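You operate a simulated robot arm through the tools that you are given. There is no shell and no other tool. Be economical: measure what you need, move in short steps, check, and stop when the job is done.

You run a simulated robot arm. Do the job below in one go: nothing can be reset, and whatever is moved stays where it is left.

TASK
Drape the green string over both white pegs and light it up.
Fine: the pegs of the brown peg board; its teal plug goes in the lead socket under the blue flap, which stays open; teal switch on only after plugging; leave the link plugs and the pad.

It is judged by the outcome, as a careful person would: the job done as asked, and still so three seconds after it is handed in. It fails if anything else is knocked over, pushed out of place, dropped, spilled or broken.

THE ROBOT
A 6-joint arm with a two-finger parallel gripper, fixed in place. Base frame: the origin is at the foot of the arm, x ahead of it, y to its left, z up; the work surface is at about z = 0.62. Lengths are in m, angles in rad, forces in N, time in s.
With the tool pointing down near the work surface it reaches from about 0.26 to 0.8 m from the base axis. Its first joint turns from -2.897 to 2.897 rad. Payload 3.91 kg.
The tool frame sits at the grasp point between the pads (the TCP): z along the fingers, y along the line on which they close. The tips reach 0.03 m beyond it. The gripper opens to 0.11 m. The fingers are 0.02 m wide and 0.01 m thick; the gripper's body (0.048 by 0.112 m) begins 0.055 m behind the TCP.
Orientation is that of the tool frame in the base frame, as [roll, pitch, yaw] about the fixed x, y, z axes, in that order (R = Rz(yaw) Ry(pitch) Rx(roll)). With the fingers straight down and closing along the base's y, the tool's x points along the base's -x, its y along +y and its z along -z.

THE INTERFACE
- The arm moves only by the tool send_rows. Its argument "commands" is a list of rows, each an object (a shift or turn left out is 0, a gripper value left out holds the last) with "xyz": the shift along the tool's x, y, z in units of 400 mm (1.0 is 400 mm), a list of three; "dr": the turn, a rotation vector about the tool's x, y, z in units of 45 degrees (1.0 is 45 degrees), a list of three; "grip": the closure, from 0 (fully open) to 1 (shut). In form: [{"xyz": [tx, ty, tz], "dr": [ax, ay, az], "grip": grip}, ...]. A call has 1 to 10 rows; each row is the pose to reach, as a shift and turn from the pose commanded when the call began, along the tool's axes at that moment. A call with a number of a shift or a turn outside -1 to 1 is refused whole. Each row takes 0.2 s and may step no farther than 0.05 m and 0.15 rad from the row before; otherwise, or with a gripper value out of range, the whole call is refused. A pose out of reach is approached as far as the arm can. The call stops where the force on the tool passes 90 N (or 10 N more than at its start, if that is more) or the arm is blocked; 0.2 s more then pass. Each finger travels about 0.045 m/s and halts on what it meets, pressing with about 34 N; the grip force reading is that of the motor and also rises with nothing between the fingers. The clock runs only during rows and for 0.2 s after the last one: add rows that repeat a pose to give the fingers time. It gives the time, the measured TCP pose, the force on the tool (base axes), the opening and the grip force at its end, in the units of the frame above (readings bear some noise), with the torque about the TCP (base axes, N m) and any sound that the robot's microphone picked up.
- Cameras (640 x 400 px; columns grow to the right, rows downward): "scene" is fixed at [0.0481, 0.4998, 1.4221]; the picture's right is [-0.34, -0.94, 0.00], its down [-0.78, 0.28, -0.56] and it looks along [0.53, -0.19, -0.83] (base axes); focal length 285 px, centre (320, 200). "wrist" rides on the gripper at [0.077, 0.007, -0.115] in the tool frame; the picture's right is [-0.09, 1.00, 0.00], its down [-0.80, -0.07, -0.59] and it looks along [-0.59, -0.05, 0.80] (tool axes); focal length 270 px, centre (320, 200).
- grab_frame(camera): a new picture of that camera. The clock stands still meanwhile.
- lift_body(by): slides the trunk up (or, below 0, down) by that many m; the arm rides with it, the base frame stays. It gives what a move gives, with no picture.
- probe_pixels(camera, pixels): for up to 12 pixels [column, row] of the newest picture of that camera ("zoom" is the newest enlarged one), the place [x, y, z] in the base frame of the surface seen there, good to about 0.002 m. The clock stands still meanwhile.
- enlarge(camera, box): a new picture of the part [left, top, right, bottom] of that camera's present view, enlarged. The clock stands still meanwhile.
- sign_off(): hands the job in; it is judged then, once.

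Work in short steps. Measure before you move; look again where a grasp or a placing could have gone wrong, and mend it. You have 80 turns and 54 pictures in all, those below and enlarged ones among them. Open the gripper and draw the arm clear of the work before you hand the job in, unless the task says otherwise; then end with one line.

The tools are called after ">>>" by a JSON object that holds its "api" and its "payload". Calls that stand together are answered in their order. send_rows: Moves the arm, as the interface text tells. Its arguments: {"type":"object","properties":{"commands":{"type":"array","items":{"type":"object","properties":{"xyz":{"type":"array","items":{"type":"number"}},"dr":{"type":"array","items":{"type":"number"}},"grip":{"type":"number"}}}}},"required":["commands"]} The other tools are called the same way: lift_body (by) slides the trunk up or down; grab_frame (camera) takes a picture; probe_pixels (camera, pixels) gives the place of the surface under pixels of a picture; enlarge (camera, box) takes an enlarged picture of a part of a camera's view; sign_off () hands the job in.

At the start:

```text
time: 0.0
position: [0.3768, 0.3611, 1.1211]
tcp_rot: [3.14, 0.0, -3.141]
force: [-0.7, 0.1, 0.3]
ft_torque: [0.0, 0.01, -0.02]
opening: 0.1101
gripper_force: 0.0
trunk travel left (down, up): [-0.525, 0.085]
```

scene: 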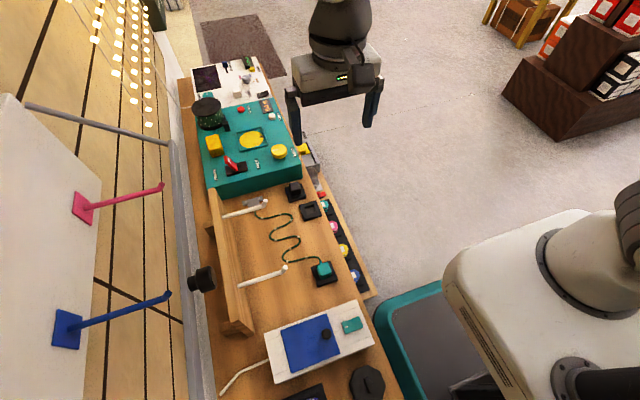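
wrist: 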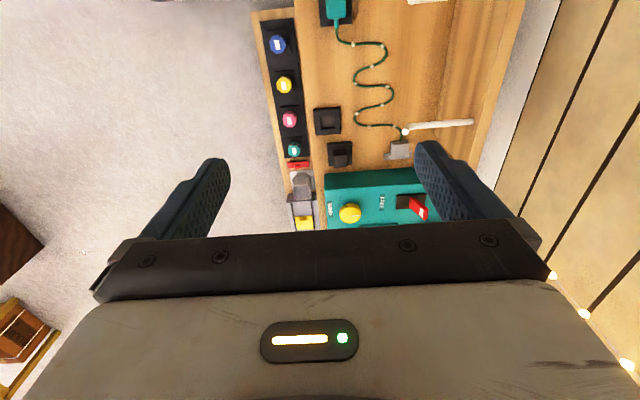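

The scene shows the peg board near (235,260), the string near (290,240), and a blue-flapped box near (315,340). I enlarge that region to see the details.

>>> {"api": "enlarge", "payload": {"camera": "scene", "box": [180, 170, 380, 295]}}

>>> {"api": "enlarge", "payload": {"camera": "scene", "box": [200, 280, 400, 400]}}

>>> {"api": "probe_pixels", "payload": {"camera": "scene", "pixels": [[265, 202], [225, 216], [284, 268], [241, 286], [322, 270], [325, 280], [252, 204], [325, 334], [310, 345], [352, 325], [298, 355], [330, 230]]}}

```text
3.20 times, centred on (280, 232) of scene
```

zoom: 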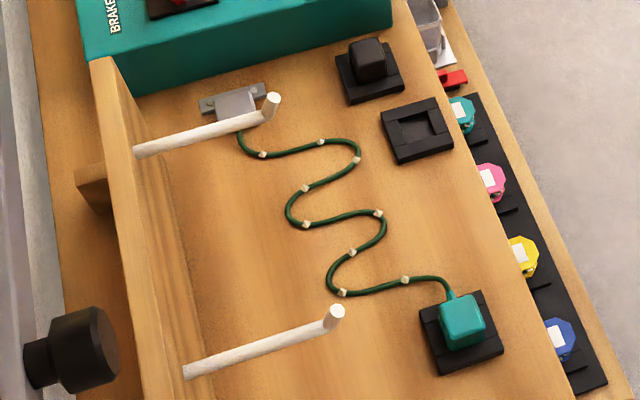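

```text
3.20 times, centred on (300, 340) of scene
```

zoom: 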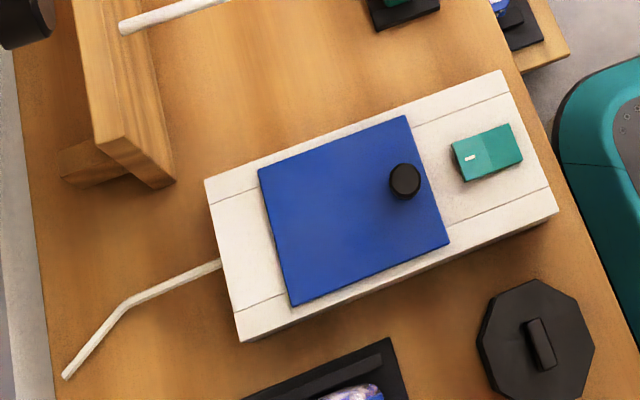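

```text
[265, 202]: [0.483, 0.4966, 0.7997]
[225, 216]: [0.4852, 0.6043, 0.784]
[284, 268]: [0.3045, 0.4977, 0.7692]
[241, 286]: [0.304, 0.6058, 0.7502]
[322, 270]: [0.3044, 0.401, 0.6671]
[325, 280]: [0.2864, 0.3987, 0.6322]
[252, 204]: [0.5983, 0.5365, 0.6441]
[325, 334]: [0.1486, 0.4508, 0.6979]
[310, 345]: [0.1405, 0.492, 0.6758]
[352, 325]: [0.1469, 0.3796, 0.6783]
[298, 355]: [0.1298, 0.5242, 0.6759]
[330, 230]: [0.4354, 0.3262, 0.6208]
```

The flap has its knob near its -y edge, so the hinge should be on the +y side. I probe the flap, box, knob and switch in the newest zoom.

>>> {"api": "probe_pixels", "payload": {"camera": "zoom", "pixels": [[262, 172], [403, 119], [445, 243], [296, 300], [404, 175], [404, 194], [420, 180], [240, 200], [485, 155], [470, 158], [510, 140], [500, 80]]}}

>>> {"api": "enlarge", "payload": {"camera": "scene", "box": [250, 300, 380, 381]}}

```text
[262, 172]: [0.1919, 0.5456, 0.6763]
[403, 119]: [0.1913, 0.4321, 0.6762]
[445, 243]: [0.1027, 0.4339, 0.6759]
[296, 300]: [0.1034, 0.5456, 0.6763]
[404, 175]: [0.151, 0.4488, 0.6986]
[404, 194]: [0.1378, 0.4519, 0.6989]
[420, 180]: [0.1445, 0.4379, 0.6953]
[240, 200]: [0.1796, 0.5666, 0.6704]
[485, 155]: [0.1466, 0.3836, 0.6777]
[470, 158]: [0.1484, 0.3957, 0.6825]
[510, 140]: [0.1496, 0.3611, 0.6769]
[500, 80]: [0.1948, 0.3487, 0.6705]
```

```text
4.92 times, centred on (315, 340) of scene
```

zoom: 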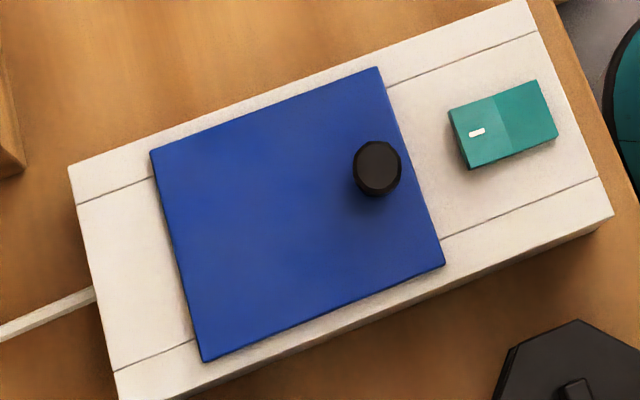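

The flap spans x 0.10–0.19 and y 0.43–0.546, with its top at z 0.676. The knob is at (0.146, 0.449), top z 0.699. I turn the tool toward yaw −90° and approach high above.

>>> {"api": "send_rows", "payload": {"commands": [{"xyz": [0.053, 0.017, 0.05], "dr": [0, 0, -0.167]}, {"xyz": [0.106, 0.033, 0.1], "dr": [0, 0, -0.333]}, {"xyz": [0.159, 0.05, 0.15], "dr": [0, 0, -0.5]}, {"xyz": [0.212, 0.067, 0.2], "dr": [0, 0, -0.667]}, {"xyz": [0.265, 0.083, 0.25], "dr": [0, 0, -0.833]}, {"xyz": [0.3175, 0.1, 0.3], "dr": [0, 0, -1.0]}]}}

```text
time: 1.4
position: [0.2488, 0.4024, 0.9996]
tcp_rot: [3.14, 0.001, -2.355]
force: [-0.2, 0.4, -0.3]
ft_torque: [0.01, -0.02, 0.01]
opening: 0.1099
gripper_force: 0.0
trunk travel left (down, up): [-0.525, 0.085]
```

Readings match. I make the second 45° turn and arrive over the knob at z≈0.81, with the gripper partly closed.

>>> {"api": "send_rows", "payload": {"commands": [{"xyz": [0.0165, 0.044, 0.079], "dr": [0, 0, -0.167], "grip": 0.5}, {"xyz": [0.033, 0.088, 0.158], "dr": [0, 0, -0.333]}, {"xyz": [0.0495, 0.1325, 0.237], "dr": [0, 0, -0.5]}, {"xyz": [0.066, 0.1767, 0.317], "dr": [0, 0, -0.667]}, {"xyz": [0.0825, 0.221, 0.396], "dr": [0, 0, -0.833]}, {"xyz": [0.099, 0.265, 0.475], "dr": [0, 0, -1.0]}]}}

>>> {"api": "grab_frame", "payload": {"camera": "wrist"}}

```text
time: 2.8
position: [0.1459, 0.4507, 0.8097]
tcp_rot: [3.141, 0.001, -1.569]
force: [-0.6, -0.9, -0.2]
ft_torque: [-0.01, 0.0, -0.01]
opening: 0.0551
gripper_force: 0.0
trunk travel left (down, up): [-0.525, 0.085]
```

```text
48 pictures are left
```

wrist: 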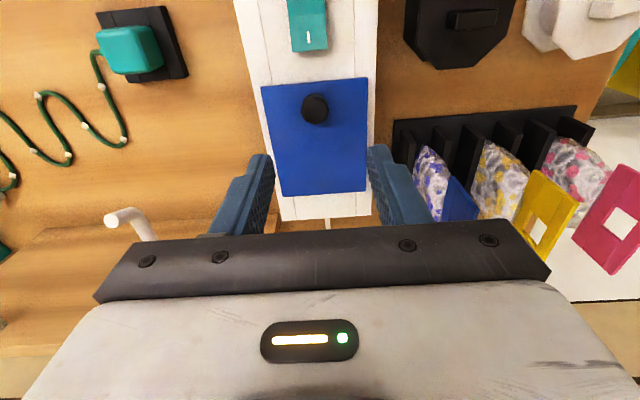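

The tool is centred over the knob. I descend to z≈0.712 (tips at 0.682) and close.

>>> {"api": "send_rows", "payload": {"commands": [{"xyz": [0, 0, 0.1], "grip": 0.55}, {"xyz": [0, 0, 0.2]}, {"xyz": [0, 0, 0.2425]}, {"xyz": [0, 0, 0.2425], "grip": 1}, {"xyz": [0, 0, 0.2425], "grip": 1}, {"xyz": [0, 0, 0.2425], "grip": 1}, {"xyz": [0, 0, 0.2425], "grip": 1}]}}

```text
time: 4.4
position: [0.1498, 0.4489, 0.7142]
tcp_rot: [3.137, 0.0, -1.571]
force: [49.5, -3.9, 0.4]
ft_torque: [-0.14, -1.19, -0.01]
opening: 0.023
gripper_force: 44.9
trunk travel left (down, up): [-0.525, 0.085]
```

The knob is held (opening 0.023), but the 49 N side load says its true x is about 0.1498. I correct that and start the arc about the +y hinge, testing the first 16°.

>>> {"api": "send_rows", "payload": {"commands": [{"xyz": [0, -0.0095, 0]}, {"xyz": [-0.0163, -0.0095, -0.0328], "dr": [0, 0.178, 0]}, {"xyz": [-0.037, -0.0095, -0.063], "dr": [0, 0.357, 0]}]}}

>>> {"api": "enlarge", "payload": {"camera": "scene", "box": [220, 270, 400, 382]}}

```text
time: 5.2
position: [0.1504, 0.4643, 0.7386]
tcp_rot: [3.141, -0.281, -1.568]
force: [3.7, 7.5, 8.1]
ft_torque: [1.3, -0.09, 0.1]
opening: 0.0232
gripper_force: 44.9
trunk travel left (down, up): [-0.525, 0.085]
```

```text
3.56 times, centred on (310, 326) of scene
```

zoom: 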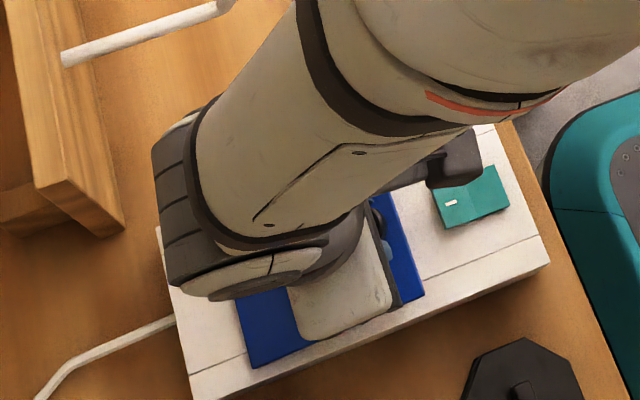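

Forces are low and the tilt follows (0.28 rad). I check the peg board's near corner clearance before tilting further.

>>> {"api": "probe_pixels", "payload": {"camera": "zoom", "pixels": [[40, 170], [66, 182], [118, 225], [90, 232], [170, 180], [180, 260], [400, 215], [415, 285], [250, 350]]}}

>>> {"api": "grab_frame", "payload": {"camera": "wrist"}}

```text
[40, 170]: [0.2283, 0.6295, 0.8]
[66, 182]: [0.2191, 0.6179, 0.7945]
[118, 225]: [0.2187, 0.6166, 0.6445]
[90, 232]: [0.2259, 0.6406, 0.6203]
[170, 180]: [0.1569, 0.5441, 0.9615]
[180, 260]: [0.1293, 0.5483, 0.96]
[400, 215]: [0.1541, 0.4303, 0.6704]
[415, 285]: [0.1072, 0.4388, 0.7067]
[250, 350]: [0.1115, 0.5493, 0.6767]
```

```text
46 pictures are left
```

wrist: 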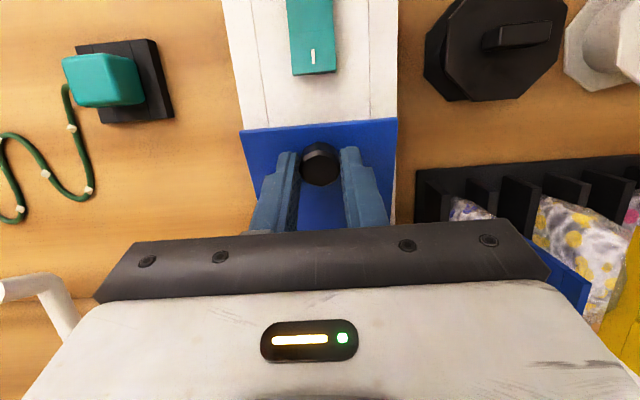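

The flap's free edge rose to z 0.707, consistent with a +y hinge. The board starts at x 0.219, so there is clearance, and I continue the arc to about 0.84 rad tilt.

>>> {"api": "send_rows", "payload": {"commands": [{"xyz": [-0.0163, 0, -0.0328], "dr": [0, 0.178, 0]}, {"xyz": [-0.037, 0, -0.063], "dr": [0, 0.357, 0]}, {"xyz": [-0.0618, 0, -0.0903], "dr": [0, 0.535, 0]}, {"xyz": [-0.09, 0, -0.1135], "dr": [0, 0.713, 0]}]}}

>>> {"api": "enlarge", "payload": {"camera": "scene", "box": [190, 250, 430, 400]}}

>>> {"api": "grab_frame", "payload": {"camera": "wrist"}}

```text
time: 6.2
position: [0.1494, 0.5101, 0.7749]
tcp_rot: [-3.139, -0.843, -1.573]
force: [2.2, -1.1, 14.0]
ft_torque: [0.54, -0.08, -0.04]
opening: 0.0231
gripper_force: 45.6
trunk travel left (down, up): [-0.525, 0.085]
```

```text
2.67 times, centred on (310, 325) of scene
```

zoom: 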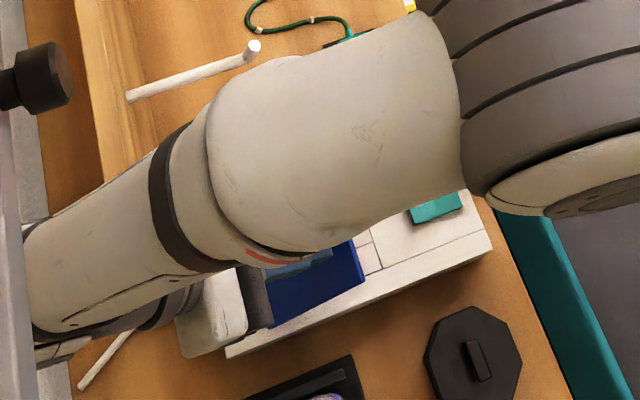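

```text
44 pictures are left
```

wrist: 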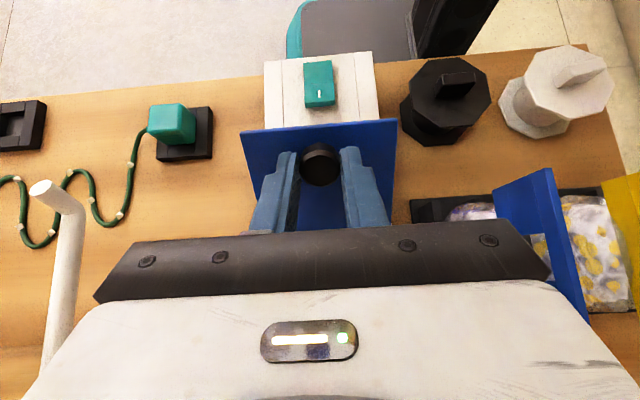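

The flap follows at 48°. The wrist is now near the white panel on the left of the scene, so I probe for clearance.

>>> {"api": "probe_pixels", "payload": {"camera": "zoom", "pixels": [[8, 200], [15, 330], [30, 260], [50, 360], [40, 330], [60, 230], [40, 80], [100, 270], [22, 180], [180, 330], [5, 380]]}}

>>> {"api": "probe_pixels", "payload": {"camera": "wrist", "pixels": [[40, 190], [55, 350], [320, 140], [380, 130], [245, 135]]}}

>>> {"api": "grab_frame", "payload": {"camera": "scene"}}

```text
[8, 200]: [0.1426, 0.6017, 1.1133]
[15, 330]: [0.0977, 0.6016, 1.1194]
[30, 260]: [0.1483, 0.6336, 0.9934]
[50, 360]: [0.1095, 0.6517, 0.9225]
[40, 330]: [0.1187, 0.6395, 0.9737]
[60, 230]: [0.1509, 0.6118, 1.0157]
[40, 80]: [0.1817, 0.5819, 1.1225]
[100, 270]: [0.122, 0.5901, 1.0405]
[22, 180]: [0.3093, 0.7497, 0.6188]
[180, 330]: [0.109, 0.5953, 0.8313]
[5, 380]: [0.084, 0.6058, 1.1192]
```

```text
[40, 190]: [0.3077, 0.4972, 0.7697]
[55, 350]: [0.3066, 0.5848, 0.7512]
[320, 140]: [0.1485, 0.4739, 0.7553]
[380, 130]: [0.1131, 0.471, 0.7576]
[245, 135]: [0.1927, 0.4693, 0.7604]
```

```text
43 pictures are left
```

scene: 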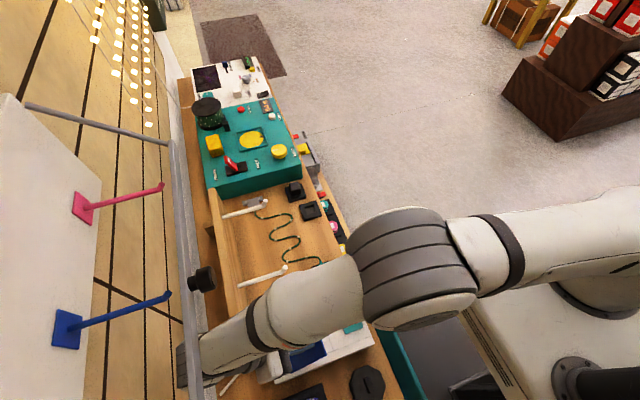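

A rail with a black knob runs at y≈0.6, z≈1.12, so the arm must not push further under it. From here I bring the tool back toward vertical while the flap keeps turning, letting the knob pivot in the pads.

>>> {"api": "send_rows", "payload": {"commands": [{"xyz": [-0.005, 0, -0.0378], "dr": [0, -0.115, 0]}, {"xyz": [-0.0158, 0, -0.073], "dr": [0, -0.229, 0]}, {"xyz": [-0.0323, 0, -0.1053], "dr": [0, -0.344, 0]}]}}

>>> {"api": "grab_frame", "payload": {"camera": "wrist"}}

```text
time: 7.0
position: [0.1508, 0.5489, 0.7924]
tcp_rot: [3.141, -0.57, -1.572]
force: [1.5, -14.1, 7.8]
ft_torque: [-1.64, -0.13, 0.22]
opening: 0.0229
gripper_force: 44.8
trunk travel left (down, up): [-0.525, 0.085]
```

```text
42 pictures are left
```

wrist: 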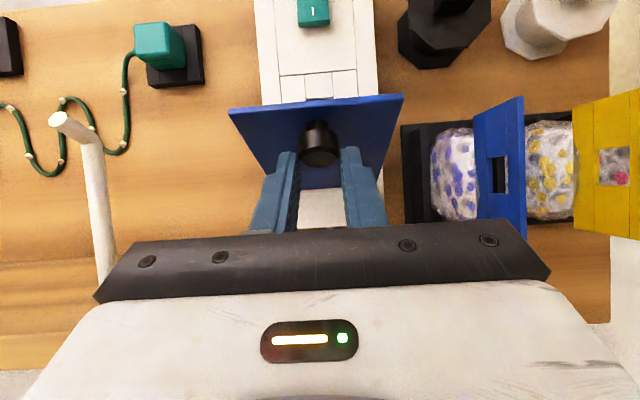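

The flap is near 76° and the knob pivots cleanly. I carry on past vertical, watching force for the stop.

>>> {"api": "send_rows", "payload": {"commands": [{"xyz": [-0.028, 0, -0.0207], "dr": [0, -0.115, 0]}, {"xyz": [-0.0593, 0, -0.0358], "dr": [0, -0.229, 0]}, {"xyz": [-0.0925, 0, -0.0443], "dr": [0, -0.344, 0]}]}}

>>> {"api": "grab_frame", "payload": {"camera": "wrist"}}

```text
time: 7.8
position: [0.1505, 0.592, 0.7863]
tcp_rot: [3.141, -0.296, -1.572]
force: [0.0, 0.0, 0.9]
ft_torque: [0.03, -0.01, 0.03]
opening: 0.0001
gripper_force: 37.6
trunk travel left (down, up): [-0.525, 0.085]
```

```text
41 pictures are left
```

wrist: 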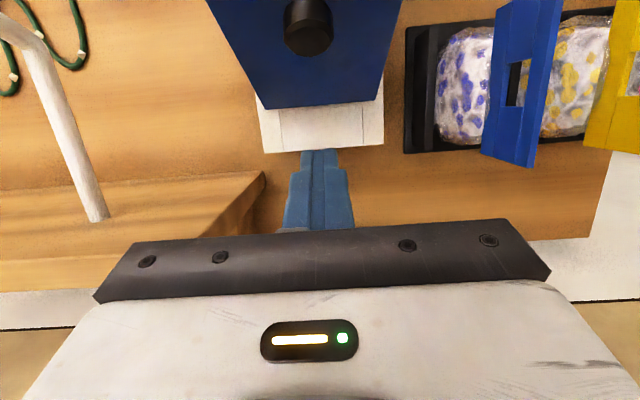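

The knob slipped out, but the flap seems to stay up. I probe the flap to get its angle.

>>> {"api": "probe_pixels", "payload": {"camera": "wrist", "pixels": [[310, 40], [270, 100], [375, 92], [350, 60], [230, 20], [380, 20], [320, 125], [305, 15]]}}

>>> {"api": "enlarge", "payload": {"camera": "scene", "box": [190, 250, 430, 400]}}

```text
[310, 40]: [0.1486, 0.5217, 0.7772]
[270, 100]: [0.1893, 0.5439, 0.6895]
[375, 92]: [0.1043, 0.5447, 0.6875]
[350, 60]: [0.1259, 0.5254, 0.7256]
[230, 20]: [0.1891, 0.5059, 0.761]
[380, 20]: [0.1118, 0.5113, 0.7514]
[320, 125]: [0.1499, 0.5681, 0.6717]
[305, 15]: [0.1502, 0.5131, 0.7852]
```

```text
2.67 times, centred on (310, 325) of scene
```

zoom: 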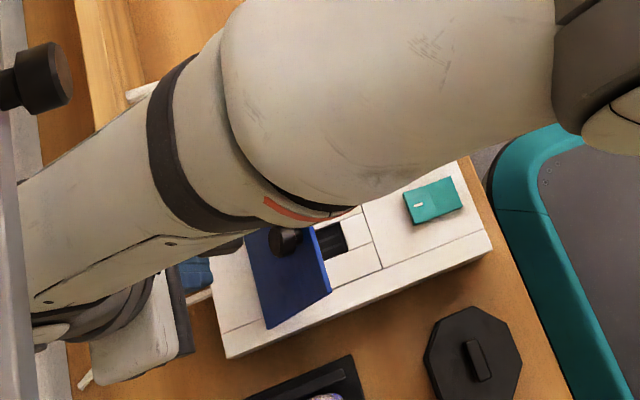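

The flap stands at about 62° by itself, with its free edge near (y 0.49, z 0.775). I go diagonally up and over it to the -y side, straightening the tool, then push it from inside.

>>> {"api": "send_rows", "payload": {"commands": [{"xyz": [0.1097, 0, -0.0574], "grip": 1}, {"xyz": [0.219, 0, -0.115]}, {"xyz": [0.338, 0, -0.0775], "dr": [0, -0.165, 0]}, {"xyz": [0.446, 0, -0.044], "dr": [0, -0.33, 0]}, {"xyz": [0.529, 0, -0.018], "dr": [0, -0.386, 0]}]}}

>>> {"api": "grab_frame", "payload": {"camera": "wrist"}}

```text
time: 9.0
position: [0.1499, 0.3909, 0.8547]
tcp_rot: [3.141, 0.005, -1.57]
force: [-0.7, 0.5, 0.3]
ft_torque: [0.0, 0.06, 0.0]
opening: 0.0
gripper_force: 37.8
trunk travel left (down, up): [-0.525, 0.085]
```

```text
39 pictures are left
```

wrist: 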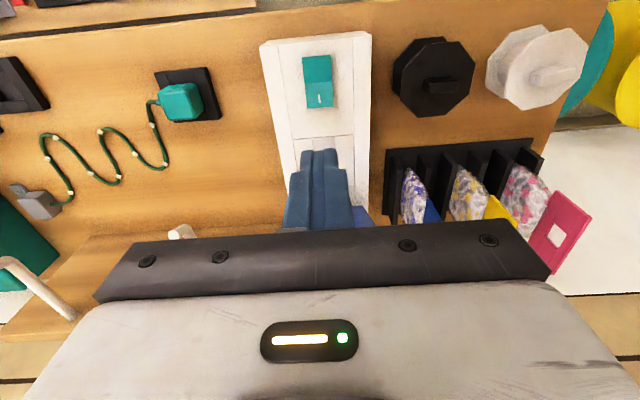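

I check the flap and what is beneath it from the scene view.

>>> {"api": "enlarge", "payload": {"camera": "scene", "box": [240, 300, 400, 400]}}

```text
4.00 times, centred on (320, 350) of scene
```

zoom: 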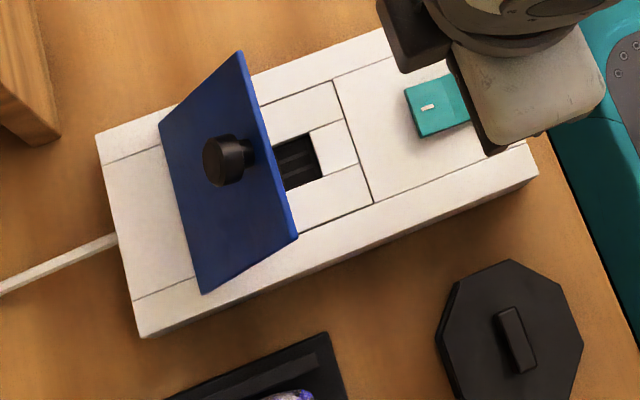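

The flap holds itself at 62°, and the socket opening is visible at (297,160) of the zoom. I lower on the inside to z 0.775 and push the flap in +y.

>>> {"api": "send_rows", "payload": {"commands": [{"xyz": [0, 0, 0.1]}, {"xyz": [-0.06, 0, 0.199]}, {"xyz": [-0.16, 0, 0.199]}, {"xyz": [-0.22, 0, 0.199]}, {"xyz": [-0.27, 0, 0.199]}, {"xyz": [-0.32, 0, 0.199]}, {"xyz": [-0.36, 0, 0.199]}]}}

>>> {"api": "enlarge", "payload": {"camera": "scene", "box": [240, 300, 400, 400]}}

```text
time: 10.6
position: [0.1501, 0.5339, 0.7746]
tcp_rot: [3.141, 0.002, -1.57]
force: [0.5, -0.4, -1.2]
ft_torque: [0.0, 0.01, 0.01]
opening: 0.0
gripper_force: 37.6
trunk travel left (down, up): [-0.525, 0.085]
```

```text
4.00 times, centred on (320, 350) of scene
```

zoom: 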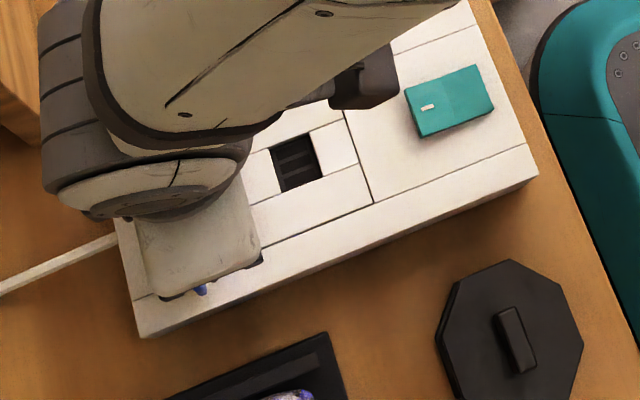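

The flap moved to about 85° with almost no resistance. I push a bit further, past vertical.

>>> {"api": "send_rows", "payload": {"commands": [{"xyz": [-0.025, 0, 0]}, {"xyz": [-0.05, 0, 0]}, {"xyz": [-0.075, 0, 0]}, {"xyz": [-0.095, 0, 0]}]}}

>>> {"api": "grab_frame", "payload": {"camera": "wrist"}}

```text
time: 11.6
position: [0.1509, 0.5638, 0.7732]
tcp_rot: [3.139, -0.012, -1.571]
force: [4.6, -50.8, 8.4]
ft_torque: [-1.5, -0.66, 0.14]
opening: 0.0001
gripper_force: 37.9
trunk travel left (down, up): [-0.525, 0.085]
```

```text
36 pictures are left
```

wrist: 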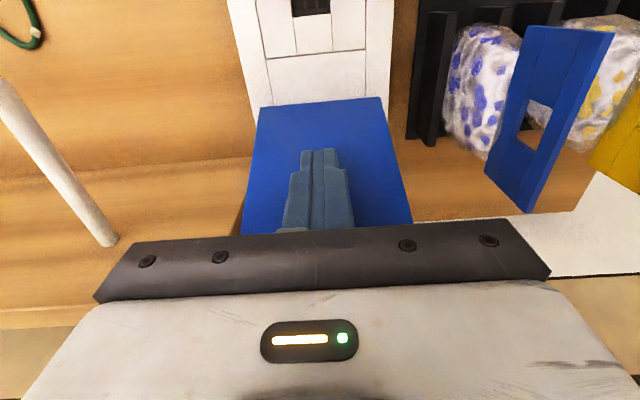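

50 N indicates the flap reached its stop past vertical. I back off to −y and rise, then check the flap and socket.

>>> {"api": "send_rows", "payload": {"commands": [{"xyz": [0.1, 0, 0]}, {"xyz": [0.22, 0, 0]}, {"xyz": [0.34, 0, -0.02]}, {"xyz": [0.44, 0, -0.08]}, {"xyz": [0.5, 0, -0.18], "grip": 0.5}, {"xyz": [0.52, 0, -0.25]}]}}

>>> {"api": "enlarge", "payload": {"camera": "scene", "box": [240, 300, 400, 400]}}

>>> {"api": "enlarge", "payload": {"camera": "scene", "box": [280, 240, 360, 290]}}

```text
time: 13.0
position: [0.1499, 0.3649, 0.8773]
tcp_rot: [3.141, 0.004, -1.571]
force: [-0.6, 0.3, 0.1]
ft_torque: [0.02, 0.02, -0.01]
opening: 0.0507
gripper_force: 0.0
trunk travel left (down, up): [-0.525, 0.085]
```

```text
4.00 times, centred on (320, 350) of scene
```

zoom: 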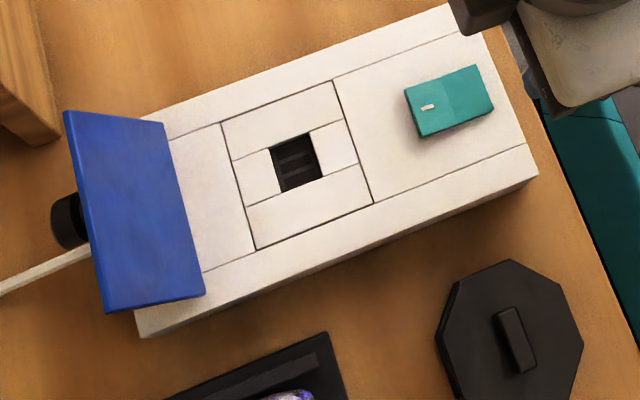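

```text
8.00 times, centred on (320, 265) of scene
```

zoom: 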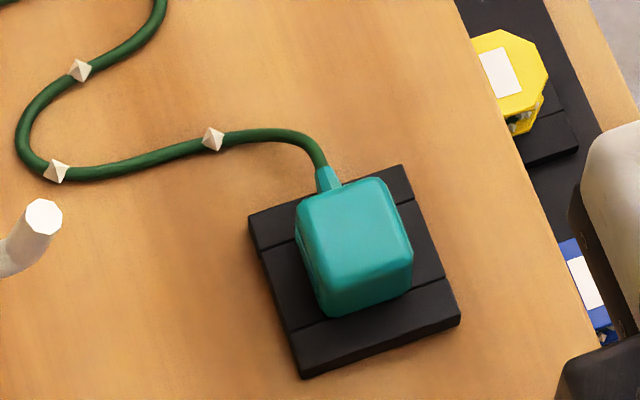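

The flap stands open on its own. I probe the plug and dock in this zoom.

>>> {"api": "probe_pixels", "payload": {"camera": "zoom", "pixels": [[310, 205], [378, 190], [405, 250], [330, 270], [355, 230], [327, 180], [312, 270], [330, 308], [405, 288], [280, 300], [430, 270], [380, 350]]}}

>>> {"api": "enlarge", "payload": {"camera": "scene", "box": [290, 320, 340, 352]}}

```text
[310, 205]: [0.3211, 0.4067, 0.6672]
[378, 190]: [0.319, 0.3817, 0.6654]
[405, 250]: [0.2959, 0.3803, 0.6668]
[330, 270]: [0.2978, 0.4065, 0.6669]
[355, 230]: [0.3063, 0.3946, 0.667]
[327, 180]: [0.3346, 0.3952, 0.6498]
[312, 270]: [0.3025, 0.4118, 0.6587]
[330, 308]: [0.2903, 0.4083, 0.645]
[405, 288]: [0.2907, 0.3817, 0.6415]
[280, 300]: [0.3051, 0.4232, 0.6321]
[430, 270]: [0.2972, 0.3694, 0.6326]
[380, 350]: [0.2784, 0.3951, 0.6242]
```

```text
12.50 times, centred on (315, 336) of scene
```

zoom: 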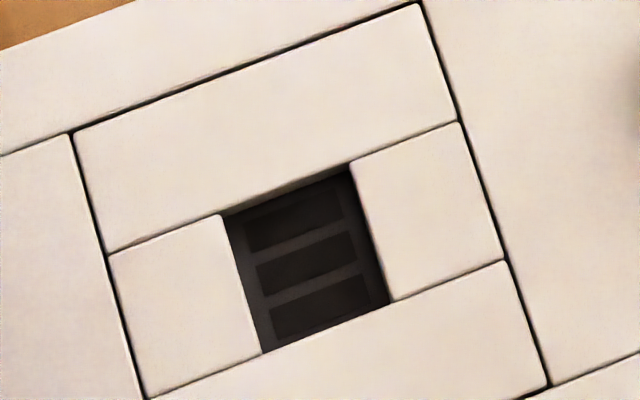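

The socket opening is a clear square with cross bars. I probe its corners and floor.

>>> {"api": "probe_pixels", "payload": {"camera": "zoom", "pixels": [[212, 215], [355, 155], [398, 305], [258, 360], [215, 240], [375, 200], [310, 155], [330, 335], [310, 265], [300, 215], [320, 300]]}}

>>> {"api": "grab_frame", "payload": {"camera": "wrist"}}

```text
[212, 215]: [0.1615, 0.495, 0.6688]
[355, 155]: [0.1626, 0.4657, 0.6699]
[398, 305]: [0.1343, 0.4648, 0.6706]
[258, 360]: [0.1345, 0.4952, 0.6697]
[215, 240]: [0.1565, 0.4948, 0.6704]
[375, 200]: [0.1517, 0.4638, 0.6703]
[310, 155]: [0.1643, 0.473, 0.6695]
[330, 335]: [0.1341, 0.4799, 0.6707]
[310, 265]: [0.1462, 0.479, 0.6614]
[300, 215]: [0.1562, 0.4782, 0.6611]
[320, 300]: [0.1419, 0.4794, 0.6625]
```

```text
32 pictures are left
```

wrist: 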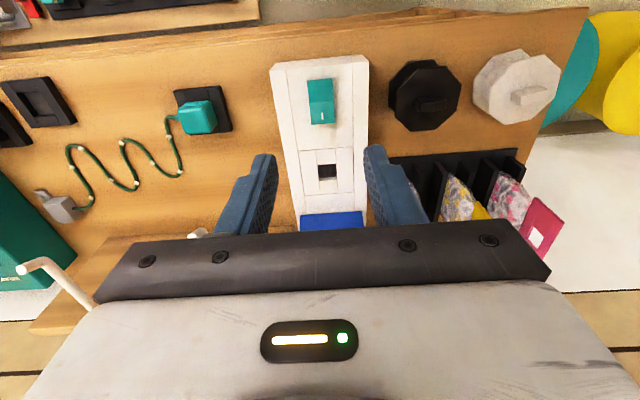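

The socket centre is about (0.1485, 0.480), opening 0.028×0.030, rim at z 0.670. The plug centre is about (0.307, 0.394) with its cable leaving on +x. I go above the plug and turn back so the fingers close along y, keeping the plug's present orientation.

>>> {"api": "send_rows", "payload": {"commands": [{"xyz": [-0.012, -0.065, 0.017], "dr": [0, 0, 0.167]}, {"xyz": [-0.024, -0.131, 0.033], "dr": [0, 0, 0.333]}, {"xyz": [-0.036, -0.196, 0.05], "dr": [0, 0, 0.5]}, {"xyz": [-0.048, -0.262, 0.067], "dr": [0, 0, 0.667]}, {"xyz": [-0.06, -0.327, 0.083], "dr": [0, 0, 0.833]}, {"xyz": [-0.0725, -0.3925, 0.1], "dr": [0, 0, 1.0]}]}}

>>> {"api": "send_rows", "payload": {"commands": [{"dr": [0, 0, 0.167]}, {"dr": [0, 0, 0.333]}, {"dr": [0, 0, 0.5]}, {"dr": [0, 0, 0.667]}, {"dr": [0, 0, 0.833]}, {"dr": [0, 0, 1.0]}]}}

>>> {"api": "grab_frame", "payload": {"camera": "wrist"}}

```text
time: 14.4
position: [0.3085, 0.3929, 0.8369]
tcp_rot: [3.141, 0.001, -2.358]
force: [0.3, -0.8, -1.1]
ft_torque: [0.0, -0.01, 0.01]
opening: 0.055
gripper_force: 0.0
trunk travel left (down, up): [-0.525, 0.085]
```

```text
time: 15.8
position: [0.3077, 0.3935, 0.8359]
tcp_rot: [3.137, 0.001, 3.139]
force: [0.0, 0.5, 0.2]
ft_torque: [-0.02, -0.01, -0.02]
opening: 0.0553
gripper_force: 0.0
trunk travel left (down, up): [-0.525, 0.085]
```

```text
31 pictures are left
```

wrist: 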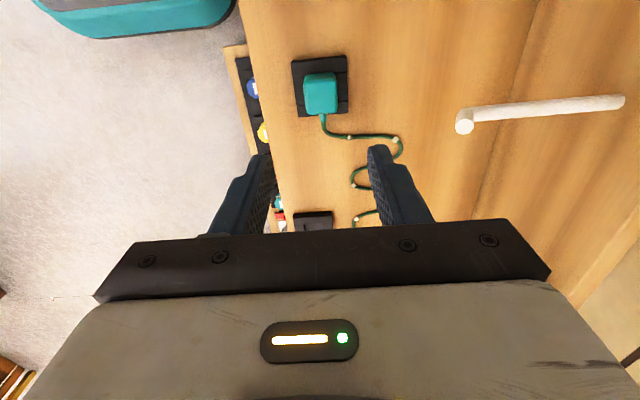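

I zoom on the plug from the wrist camera to centre the grasp.

>>> {"api": "enlarge", "payload": {"camera": "wrist", "box": [280, 45, 360, 125]}}

```text
5.00 times, centred on (320, 85) of wrist
```

zoom: 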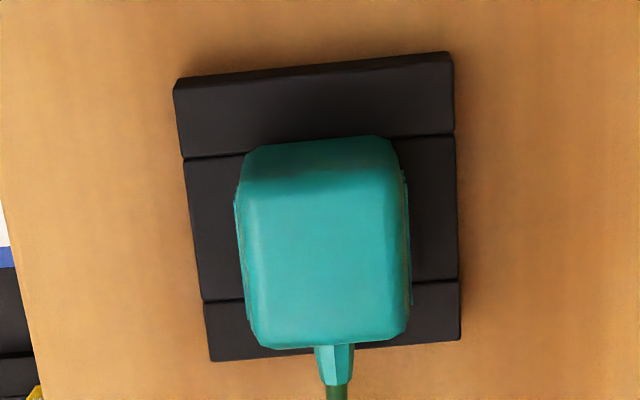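

I probe dock corners and plug edges to get the centre.

>>> {"api": "probe_pixels", "payload": {"camera": "zoom", "pixels": [[180, 90], [446, 62], [455, 330], [218, 352], [238, 240], [410, 240], [260, 335], [395, 330], [330, 250], [275, 190], [385, 180]]}}

```text
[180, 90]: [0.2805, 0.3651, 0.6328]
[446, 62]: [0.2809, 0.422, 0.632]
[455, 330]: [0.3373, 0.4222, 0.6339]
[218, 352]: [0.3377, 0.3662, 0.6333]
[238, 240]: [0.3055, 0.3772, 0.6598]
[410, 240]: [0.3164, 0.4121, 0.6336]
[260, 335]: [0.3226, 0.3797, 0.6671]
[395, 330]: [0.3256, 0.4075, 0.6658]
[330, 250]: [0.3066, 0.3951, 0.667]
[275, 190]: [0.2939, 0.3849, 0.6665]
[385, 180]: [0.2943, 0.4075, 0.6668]
```

The plug and dock centre is (0.309, 0.394). I descend to TCP z 0.667 and grip.

>>> {"api": "send_rows", "payload": {"commands": [{"xyz": [-0.003, 0.001, 0.12]}, {"xyz": [-0.003, 0.001, 0.24]}, {"xyz": [-0.003, 0.001, 0.35]}, {"xyz": [-0.003, 0.001, 0.4225]}, {"xyz": [-0.003, 0.001, 0.4225], "grip": 1}, {"xyz": [-0.003, 0.001, 0.4225], "grip": 1}, {"xyz": [-0.003, 0.001, 0.4225], "grip": 1}, {"xyz": [-0.003, 0.001, 0.4225], "grip": 1}]}}

```text
time: 17.6
position: [0.3104, 0.3956, 0.6685]
tcp_rot: [3.137, 0.001, 3.142]
force: [0.5, -0.5, 0.3]
ft_torque: [-0.01, 0.01, 0.03]
opening: 0.033
gripper_force: 33.5
trunk travel left (down, up): [-0.525, 0.085]
```

The plug is gripped (opening 0.033) with no side load. I lift it straight out by 5 cm and look.

>>> {"api": "send_rows", "payload": {"commands": [{"xyz": [0, 0, -0.025]}, {"xyz": [0, 0, -0.06]}, {"xyz": [0, 0, -0.125]}]}}

>>> {"api": "enlarge", "payload": {"camera": "scene", "box": [220, 180, 380, 280]}}

```text
time: 18.4
position: [0.3081, 0.3936, 0.7177]
tcp_rot: [3.138, 0.0, 3.141]
force: [0.4, 0.1, -1.7]
ft_torque: [-0.01, -0.02, 0.02]
opening: 0.0331
gripper_force: 33.2
trunk travel left (down, up): [-0.525, 0.085]
```

```text
4.00 times, centred on (300, 230) of scene
```

zoom: 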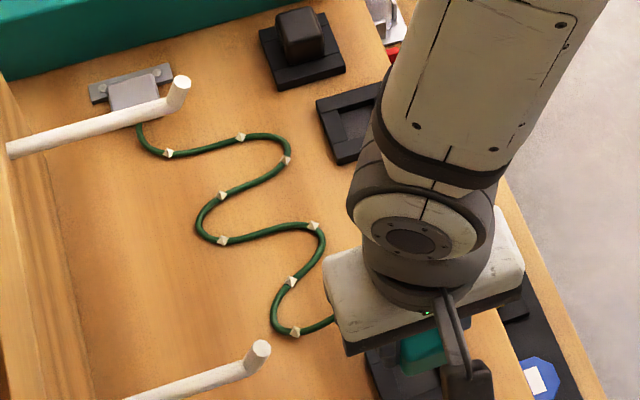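

The plug is free of the dock and the cable hangs well. Before draping I need the rail's extent, so I take a scene view and probe the rail, its knob and the peg 1 area.

>>> {"api": "grab_frame", "payload": {"camera": "scene"}}

>>> {"api": "probe_pixels", "payload": {"camera": "scene", "pixels": [[178, 180], [183, 240], [187, 300], [190, 360], [192, 390], [205, 278], [192, 280], [120, 128], [173, 145], [212, 277], [165, 187], [167, 296]]}}

```text
28 pictures are left
```

scene: 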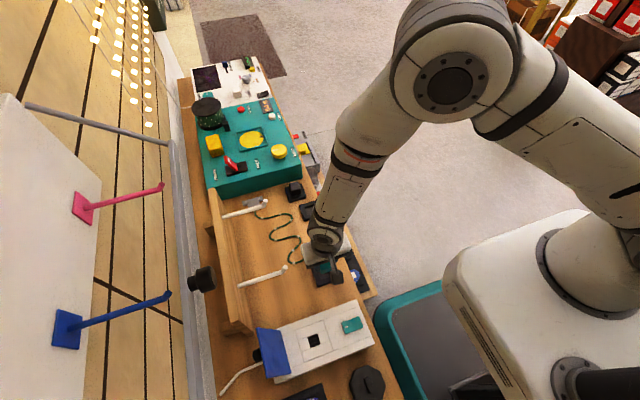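

```text
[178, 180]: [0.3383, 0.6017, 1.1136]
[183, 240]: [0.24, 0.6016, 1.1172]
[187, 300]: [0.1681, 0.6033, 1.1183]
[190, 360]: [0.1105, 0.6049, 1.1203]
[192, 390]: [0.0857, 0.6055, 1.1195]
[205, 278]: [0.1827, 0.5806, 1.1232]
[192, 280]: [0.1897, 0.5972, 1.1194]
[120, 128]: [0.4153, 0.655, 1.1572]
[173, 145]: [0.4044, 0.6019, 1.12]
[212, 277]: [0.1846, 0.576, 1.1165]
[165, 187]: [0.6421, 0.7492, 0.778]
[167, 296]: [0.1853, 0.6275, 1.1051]
```

The rail runs at y≈0.60, z≈1.12 only for x<0.41. The string is about 0.6 m long, so I lift high and go to +x in front of peg 1, so the string hangs from its anchor on peg 1's far side.

>>> {"api": "send_rows", "payload": {"commands": [{"xyz": [-0.02, 0, -0.096]}, {"xyz": [-0.04, 0, -0.192]}, {"xyz": [-0.06, 0, -0.288]}, {"xyz": [-0.083, 0, -0.383]}, {"xyz": [-0.104, 0, -0.479]}, {"xyz": [-0.125, 0, -0.575]}, {"xyz": [-0.2, 0.016, -0.67]}, {"xyz": [-0.275, 0.032, -0.766]}, {"xyz": [-0.35, 0.048, -0.862]}, {"xyz": [-0.425, 0.065, -0.9575]}]}}

>>> {"api": "grab_frame", "payload": {"camera": "scene"}}

```text
time: 20.6
position: [0.4778, 0.4173, 1.1]
tcp_rot: [3.141, -0.001, 3.141]
force: [0.7, 0.7, 0.0]
ft_torque: [0.01, 0.02, 0.02]
opening: 0.0332
gripper_force: 33.9
trunk travel left (down, up): [-0.525, 0.085]
```

```text
27 pictures are left
```

scene: 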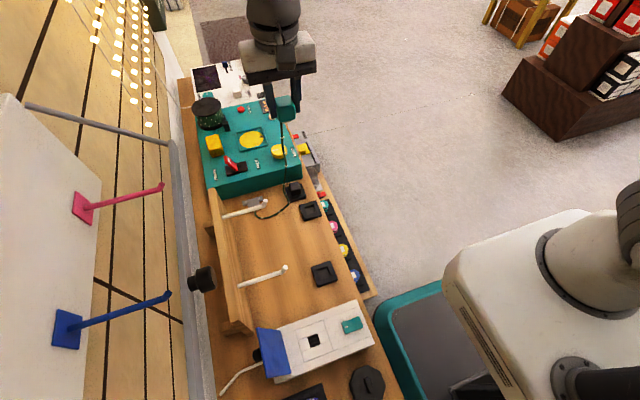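

>>> {"api": "enlarge", "payload": {"camera": "scene", "box": [220, 80, 350, 230]}}

```text
2.67 times, centred on (285, 155) of scene
```

zoom: 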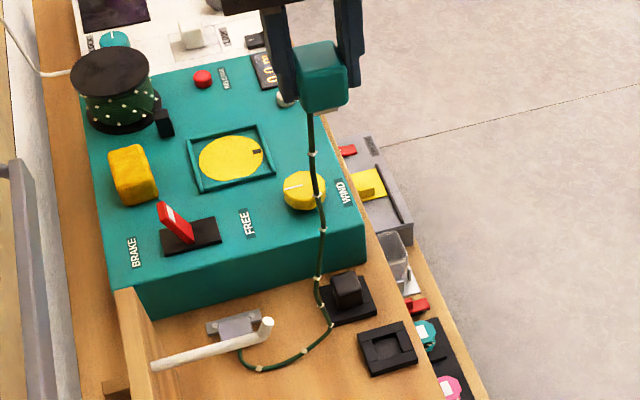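

Slack remains on the table by the anchor, passing near the black link plug. I probe the string points to see where it lies relative to peg 1 and that plug.

>>> {"api": "probe_pixels", "payload": {"camera": "zoom", "pixels": [[242, 357], [262, 368], [303, 352], [330, 325], [319, 277], [323, 232], [318, 195], [312, 153], [345, 290], [266, 325], [240, 345], [300, 300]]}}

```text
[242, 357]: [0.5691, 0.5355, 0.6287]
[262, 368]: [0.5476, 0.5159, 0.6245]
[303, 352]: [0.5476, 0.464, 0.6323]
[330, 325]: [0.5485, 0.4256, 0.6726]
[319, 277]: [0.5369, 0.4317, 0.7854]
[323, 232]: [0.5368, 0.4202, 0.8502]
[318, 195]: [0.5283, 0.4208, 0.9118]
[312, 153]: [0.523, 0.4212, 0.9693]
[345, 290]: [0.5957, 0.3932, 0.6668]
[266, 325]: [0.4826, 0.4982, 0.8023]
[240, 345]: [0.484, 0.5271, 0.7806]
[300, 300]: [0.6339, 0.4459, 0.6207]
```

The string stands at x≥0.523, clear of peg 1 (x 0.484) and the link plug. I now move to (0.53, 0.54, 1.13), behind peg 1.

>>> {"api": "send_rows", "payload": {"commands": [{"xyz": [-0.065, 0.02, -0.05]}, {"xyz": [-0.13, 0.08, -0.09]}, {"xyz": [-0.13, 0.15, -0.09]}, {"xyz": [-0.13, 0.22, -0.09]}, {"xyz": [-0.13, 0.26, -0.09]}, {"xyz": [-0.13, 0.31, -0.09]}, {"xyz": [-0.13, 0.31, -0.09]}]}}

>>> {"api": "enlarge", "payload": {"camera": "scene", "box": [180, 60, 340, 240]}}

```text
time: 22.2
position: [0.5303, 0.5442, 1.136]
tcp_rot: [3.138, 0.002, -3.141]
force: [-0.6, -0.1, -1.0]
ft_torque: [-0.01, 0.0, -0.01]
opening: 0.0331
gripper_force: 34.6
trunk travel left (down, up): [-0.525, 0.085]
```

```text
2.22 times, centred on (260, 150) of scene
```

zoom: 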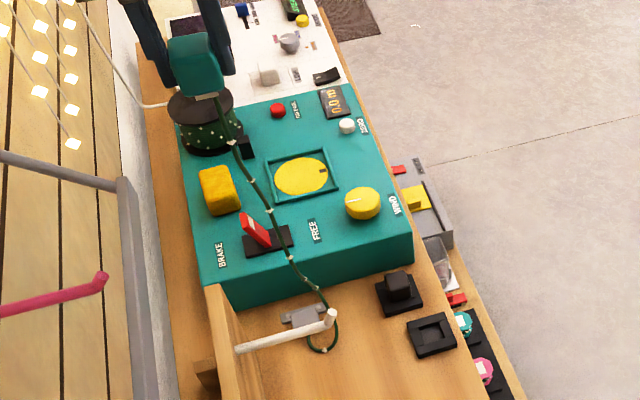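

In projection a small slack loop lies near peg 1's tip. I probe it to know whether it is behind the peg (x>0.49).

>>> {"api": "probe_pixels", "payload": {"camera": "zoom", "pixels": [[337, 330], [336, 342], [320, 351], [309, 340], [320, 298], [306, 283], [290, 258], [270, 212], [247, 168], [331, 318], [326, 303]]}}

>>> {"api": "enlarge", "payload": {"camera": "scene", "box": [230, 170, 290, 225]}}

```text
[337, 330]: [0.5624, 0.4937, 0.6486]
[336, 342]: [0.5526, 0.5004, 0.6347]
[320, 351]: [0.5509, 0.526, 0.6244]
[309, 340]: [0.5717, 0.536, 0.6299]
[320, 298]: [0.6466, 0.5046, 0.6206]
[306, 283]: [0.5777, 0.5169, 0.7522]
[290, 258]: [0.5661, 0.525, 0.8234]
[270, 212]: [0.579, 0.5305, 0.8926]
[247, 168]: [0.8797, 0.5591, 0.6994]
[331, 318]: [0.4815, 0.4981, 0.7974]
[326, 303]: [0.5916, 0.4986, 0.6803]
```

```text
7.27 times, centred on (260, 198) of scene
```

zoom: 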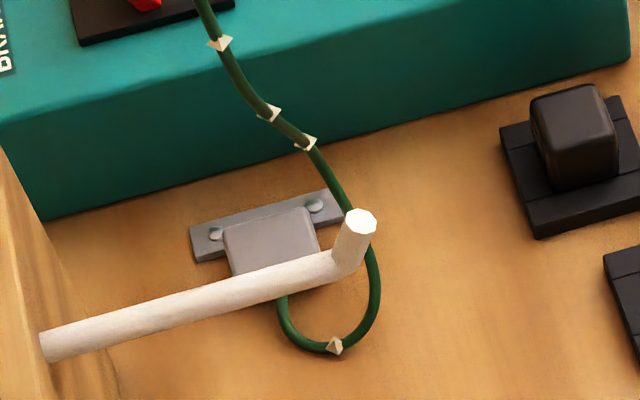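

The string is all at x≥0.55, y≈0.52 at peg height, so it is behind peg 1. I add a little +y and come back in −x to lay it over peg 1.

>>> {"api": "send_rows", "payload": {"commands": [{"xyz": [0, 0.05, 0]}, {"xyz": [0.07, 0.05, 0.02]}, {"xyz": [0.14, 0.05, 0.05]}, {"xyz": [0.2, 0.05, 0.09]}, {"xyz": [0.2, 0.05, 0.09]}]}}

>>> {"api": "enlarge", "payload": {"camera": "scene", "box": [180, 60, 340, 240]}}

```text
time: 23.4
position: [0.4513, 0.5625, 1.0999]
tcp_rot: [3.138, 0.0, -3.14]
force: [-1.1, -1.0, -0.1]
ft_torque: [-0.05, -0.01, -0.02]
opening: 0.0331
gripper_force: 34.0
trunk travel left (down, up): [-0.525, 0.085]
```

```text
2.22 times, centred on (260, 150) of scene
```

zoom: 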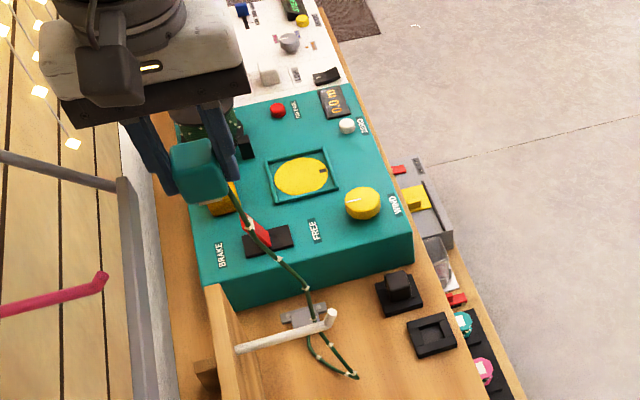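

I zoom to see how the strand crosses peg 1.

>>> {"api": "enlarge", "payload": {"camera": "scene", "box": [225, 160, 295, 240]}}

>>> {"api": "probe_pixels", "payload": {"camera": "zoom", "pixels": [[320, 200]]}}

```text
5.00 times, centred on (260, 200) of scene
```

zoom: 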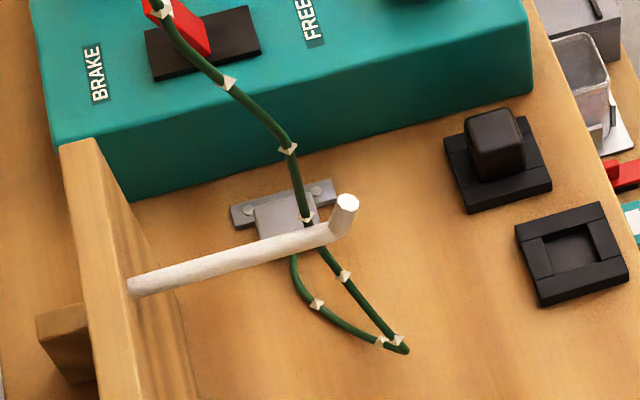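

```text
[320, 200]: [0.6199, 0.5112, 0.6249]
```

I probe the strand around peg 1.

>>> {"api": "probe_pixels", "payload": {"camera": "zoom", "pixels": [[300, 185], [304, 208], [343, 275], [370, 312], [400, 347], [350, 333], [316, 303], [293, 262], [265, 122], [289, 150], [228, 83], [308, 233]]}}

```text
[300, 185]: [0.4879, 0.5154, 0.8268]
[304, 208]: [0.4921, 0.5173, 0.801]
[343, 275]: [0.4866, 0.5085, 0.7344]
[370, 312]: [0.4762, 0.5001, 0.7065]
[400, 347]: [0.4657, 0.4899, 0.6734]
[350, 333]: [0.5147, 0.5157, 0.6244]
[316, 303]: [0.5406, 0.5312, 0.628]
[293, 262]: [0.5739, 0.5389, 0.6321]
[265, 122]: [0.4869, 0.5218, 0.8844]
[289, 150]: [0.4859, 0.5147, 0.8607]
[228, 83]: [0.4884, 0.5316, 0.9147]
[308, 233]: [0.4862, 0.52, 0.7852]
```

The strand touches peg 1's far side at (0.492, 0.517, 0.80), on the shaft inside the upturned tip. I continue −x and down with y≈0.53, keeping clear of the rail.

>>> {"api": "send_rows", "payload": {"commands": [{"xyz": [0.038, -0.036, 0.0625]}, {"xyz": [0.076, -0.0725, 0.125]}, {"xyz": [0.126, -0.081, 0.192]}, {"xyz": [0.176, -0.089, 0.258]}, {"xyz": [0.226, -0.0975, 0.325]}]}}

>>> {"api": "grab_frame", "payload": {"camera": "scene"}}

```text
time: 24.6
position: [0.3595, 0.5262, 0.9701]
tcp_rot: [3.14, -0.001, 3.141]
force: [-0.3, -0.4, -0.1]
ft_torque: [0.02, 0.02, 0.04]
opening: 0.0333
gripper_force: 34.5
trunk travel left (down, up): [-0.525, 0.085]
```

```text
21 pictures are left
```

scene: 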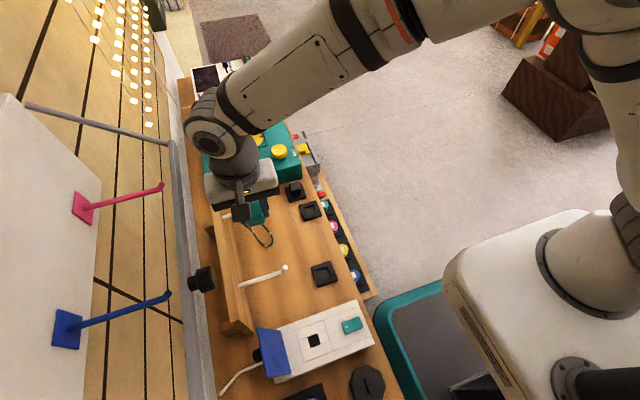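

The wrist passes close to the rail in view. I probe its outer edge and zoom on the string.

>>> {"api": "probe_pixels", "payload": {"camera": "scene", "pixels": [[192, 130], [196, 145], [208, 185], [210, 200], [176, 160]]}}

>>> {"api": "enlarge", "payload": {"camera": "scene", "box": [210, 180, 310, 300]}}

```text
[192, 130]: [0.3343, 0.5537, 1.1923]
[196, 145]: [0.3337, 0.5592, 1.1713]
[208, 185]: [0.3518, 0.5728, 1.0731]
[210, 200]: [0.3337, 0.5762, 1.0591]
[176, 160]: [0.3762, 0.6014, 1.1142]
```

```text
3.33 times, centred on (260, 240) of scene
```

zoom: 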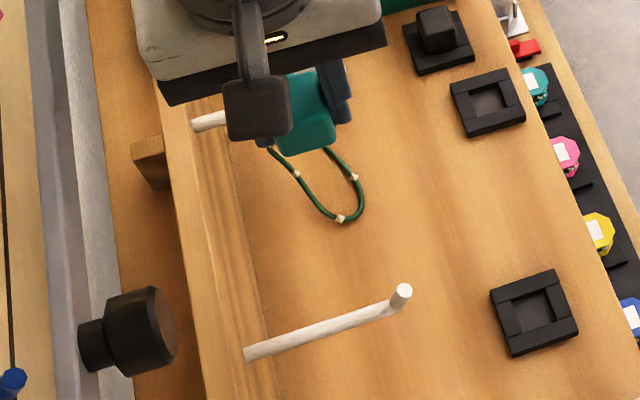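

A loop hangs below the plug; I probe it to tell which side of peg 1 it is on.

>>> {"api": "probe_pixels", "payload": {"camera": "zoom", "pixels": [[271, 152], [285, 165], [297, 174], [315, 202], [340, 218], [361, 203], [354, 176], [340, 157], [331, 150]]}}

>>> {"api": "grab_frame", "payload": {"camera": "wrist"}}

```text
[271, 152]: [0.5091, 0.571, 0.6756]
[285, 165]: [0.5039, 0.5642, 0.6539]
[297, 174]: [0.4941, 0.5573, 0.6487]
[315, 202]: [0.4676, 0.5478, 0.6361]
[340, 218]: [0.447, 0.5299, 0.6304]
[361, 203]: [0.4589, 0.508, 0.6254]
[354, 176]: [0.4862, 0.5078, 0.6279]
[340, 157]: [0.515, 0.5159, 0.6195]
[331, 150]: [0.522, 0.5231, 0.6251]
```

```text
19 pictures are left
```

wrist: 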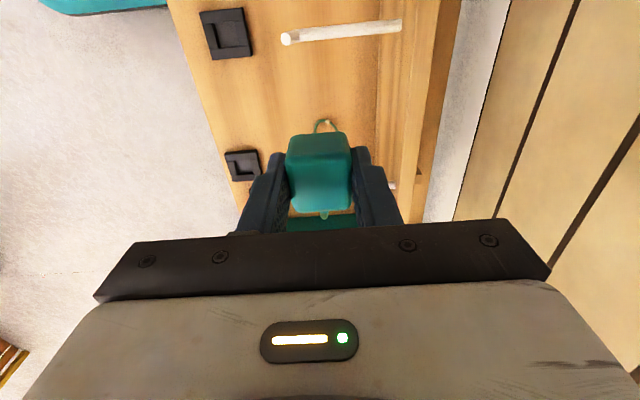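

The table loop is just slack: its strand rises at (0.509, 0.571) behind peg 1 and goes over it to the plug. I carry on over peg 2 to (0.21, 0.505, 0.87).

>>> {"api": "send_rows", "payload": {"commands": [{"xyz": [0.0975, 0, 0.075]}, {"xyz": [0.1975, -0.005, 0.15]}, {"xyz": [0.285, -0.015, 0.2125]}, {"xyz": [0.3725, -0.0525, 0.25]}, {"xyz": [0.3725, -0.0525, 0.25]}]}}

>>> {"api": "enlarge", "payload": {"camera": "scene", "box": [180, 170, 380, 390]}}

```text
time: 25.8
position: [0.2109, 0.5055, 0.8697]
tcp_rot: [3.137, -0.001, 3.141]
force: [-0.1, 0.5, 0.5]
ft_torque: [0.01, 0.02, -0.02]
opening: 0.033
gripper_force: 34.2
trunk travel left (down, up): [-0.525, 0.085]
```

```text
1.82 times, centred on (280, 280) of scene
```

zoom: 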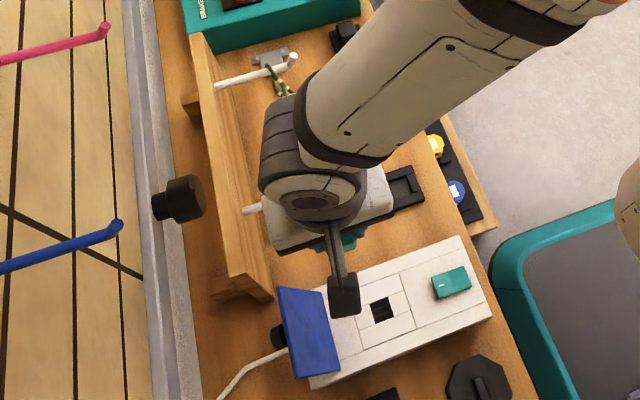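

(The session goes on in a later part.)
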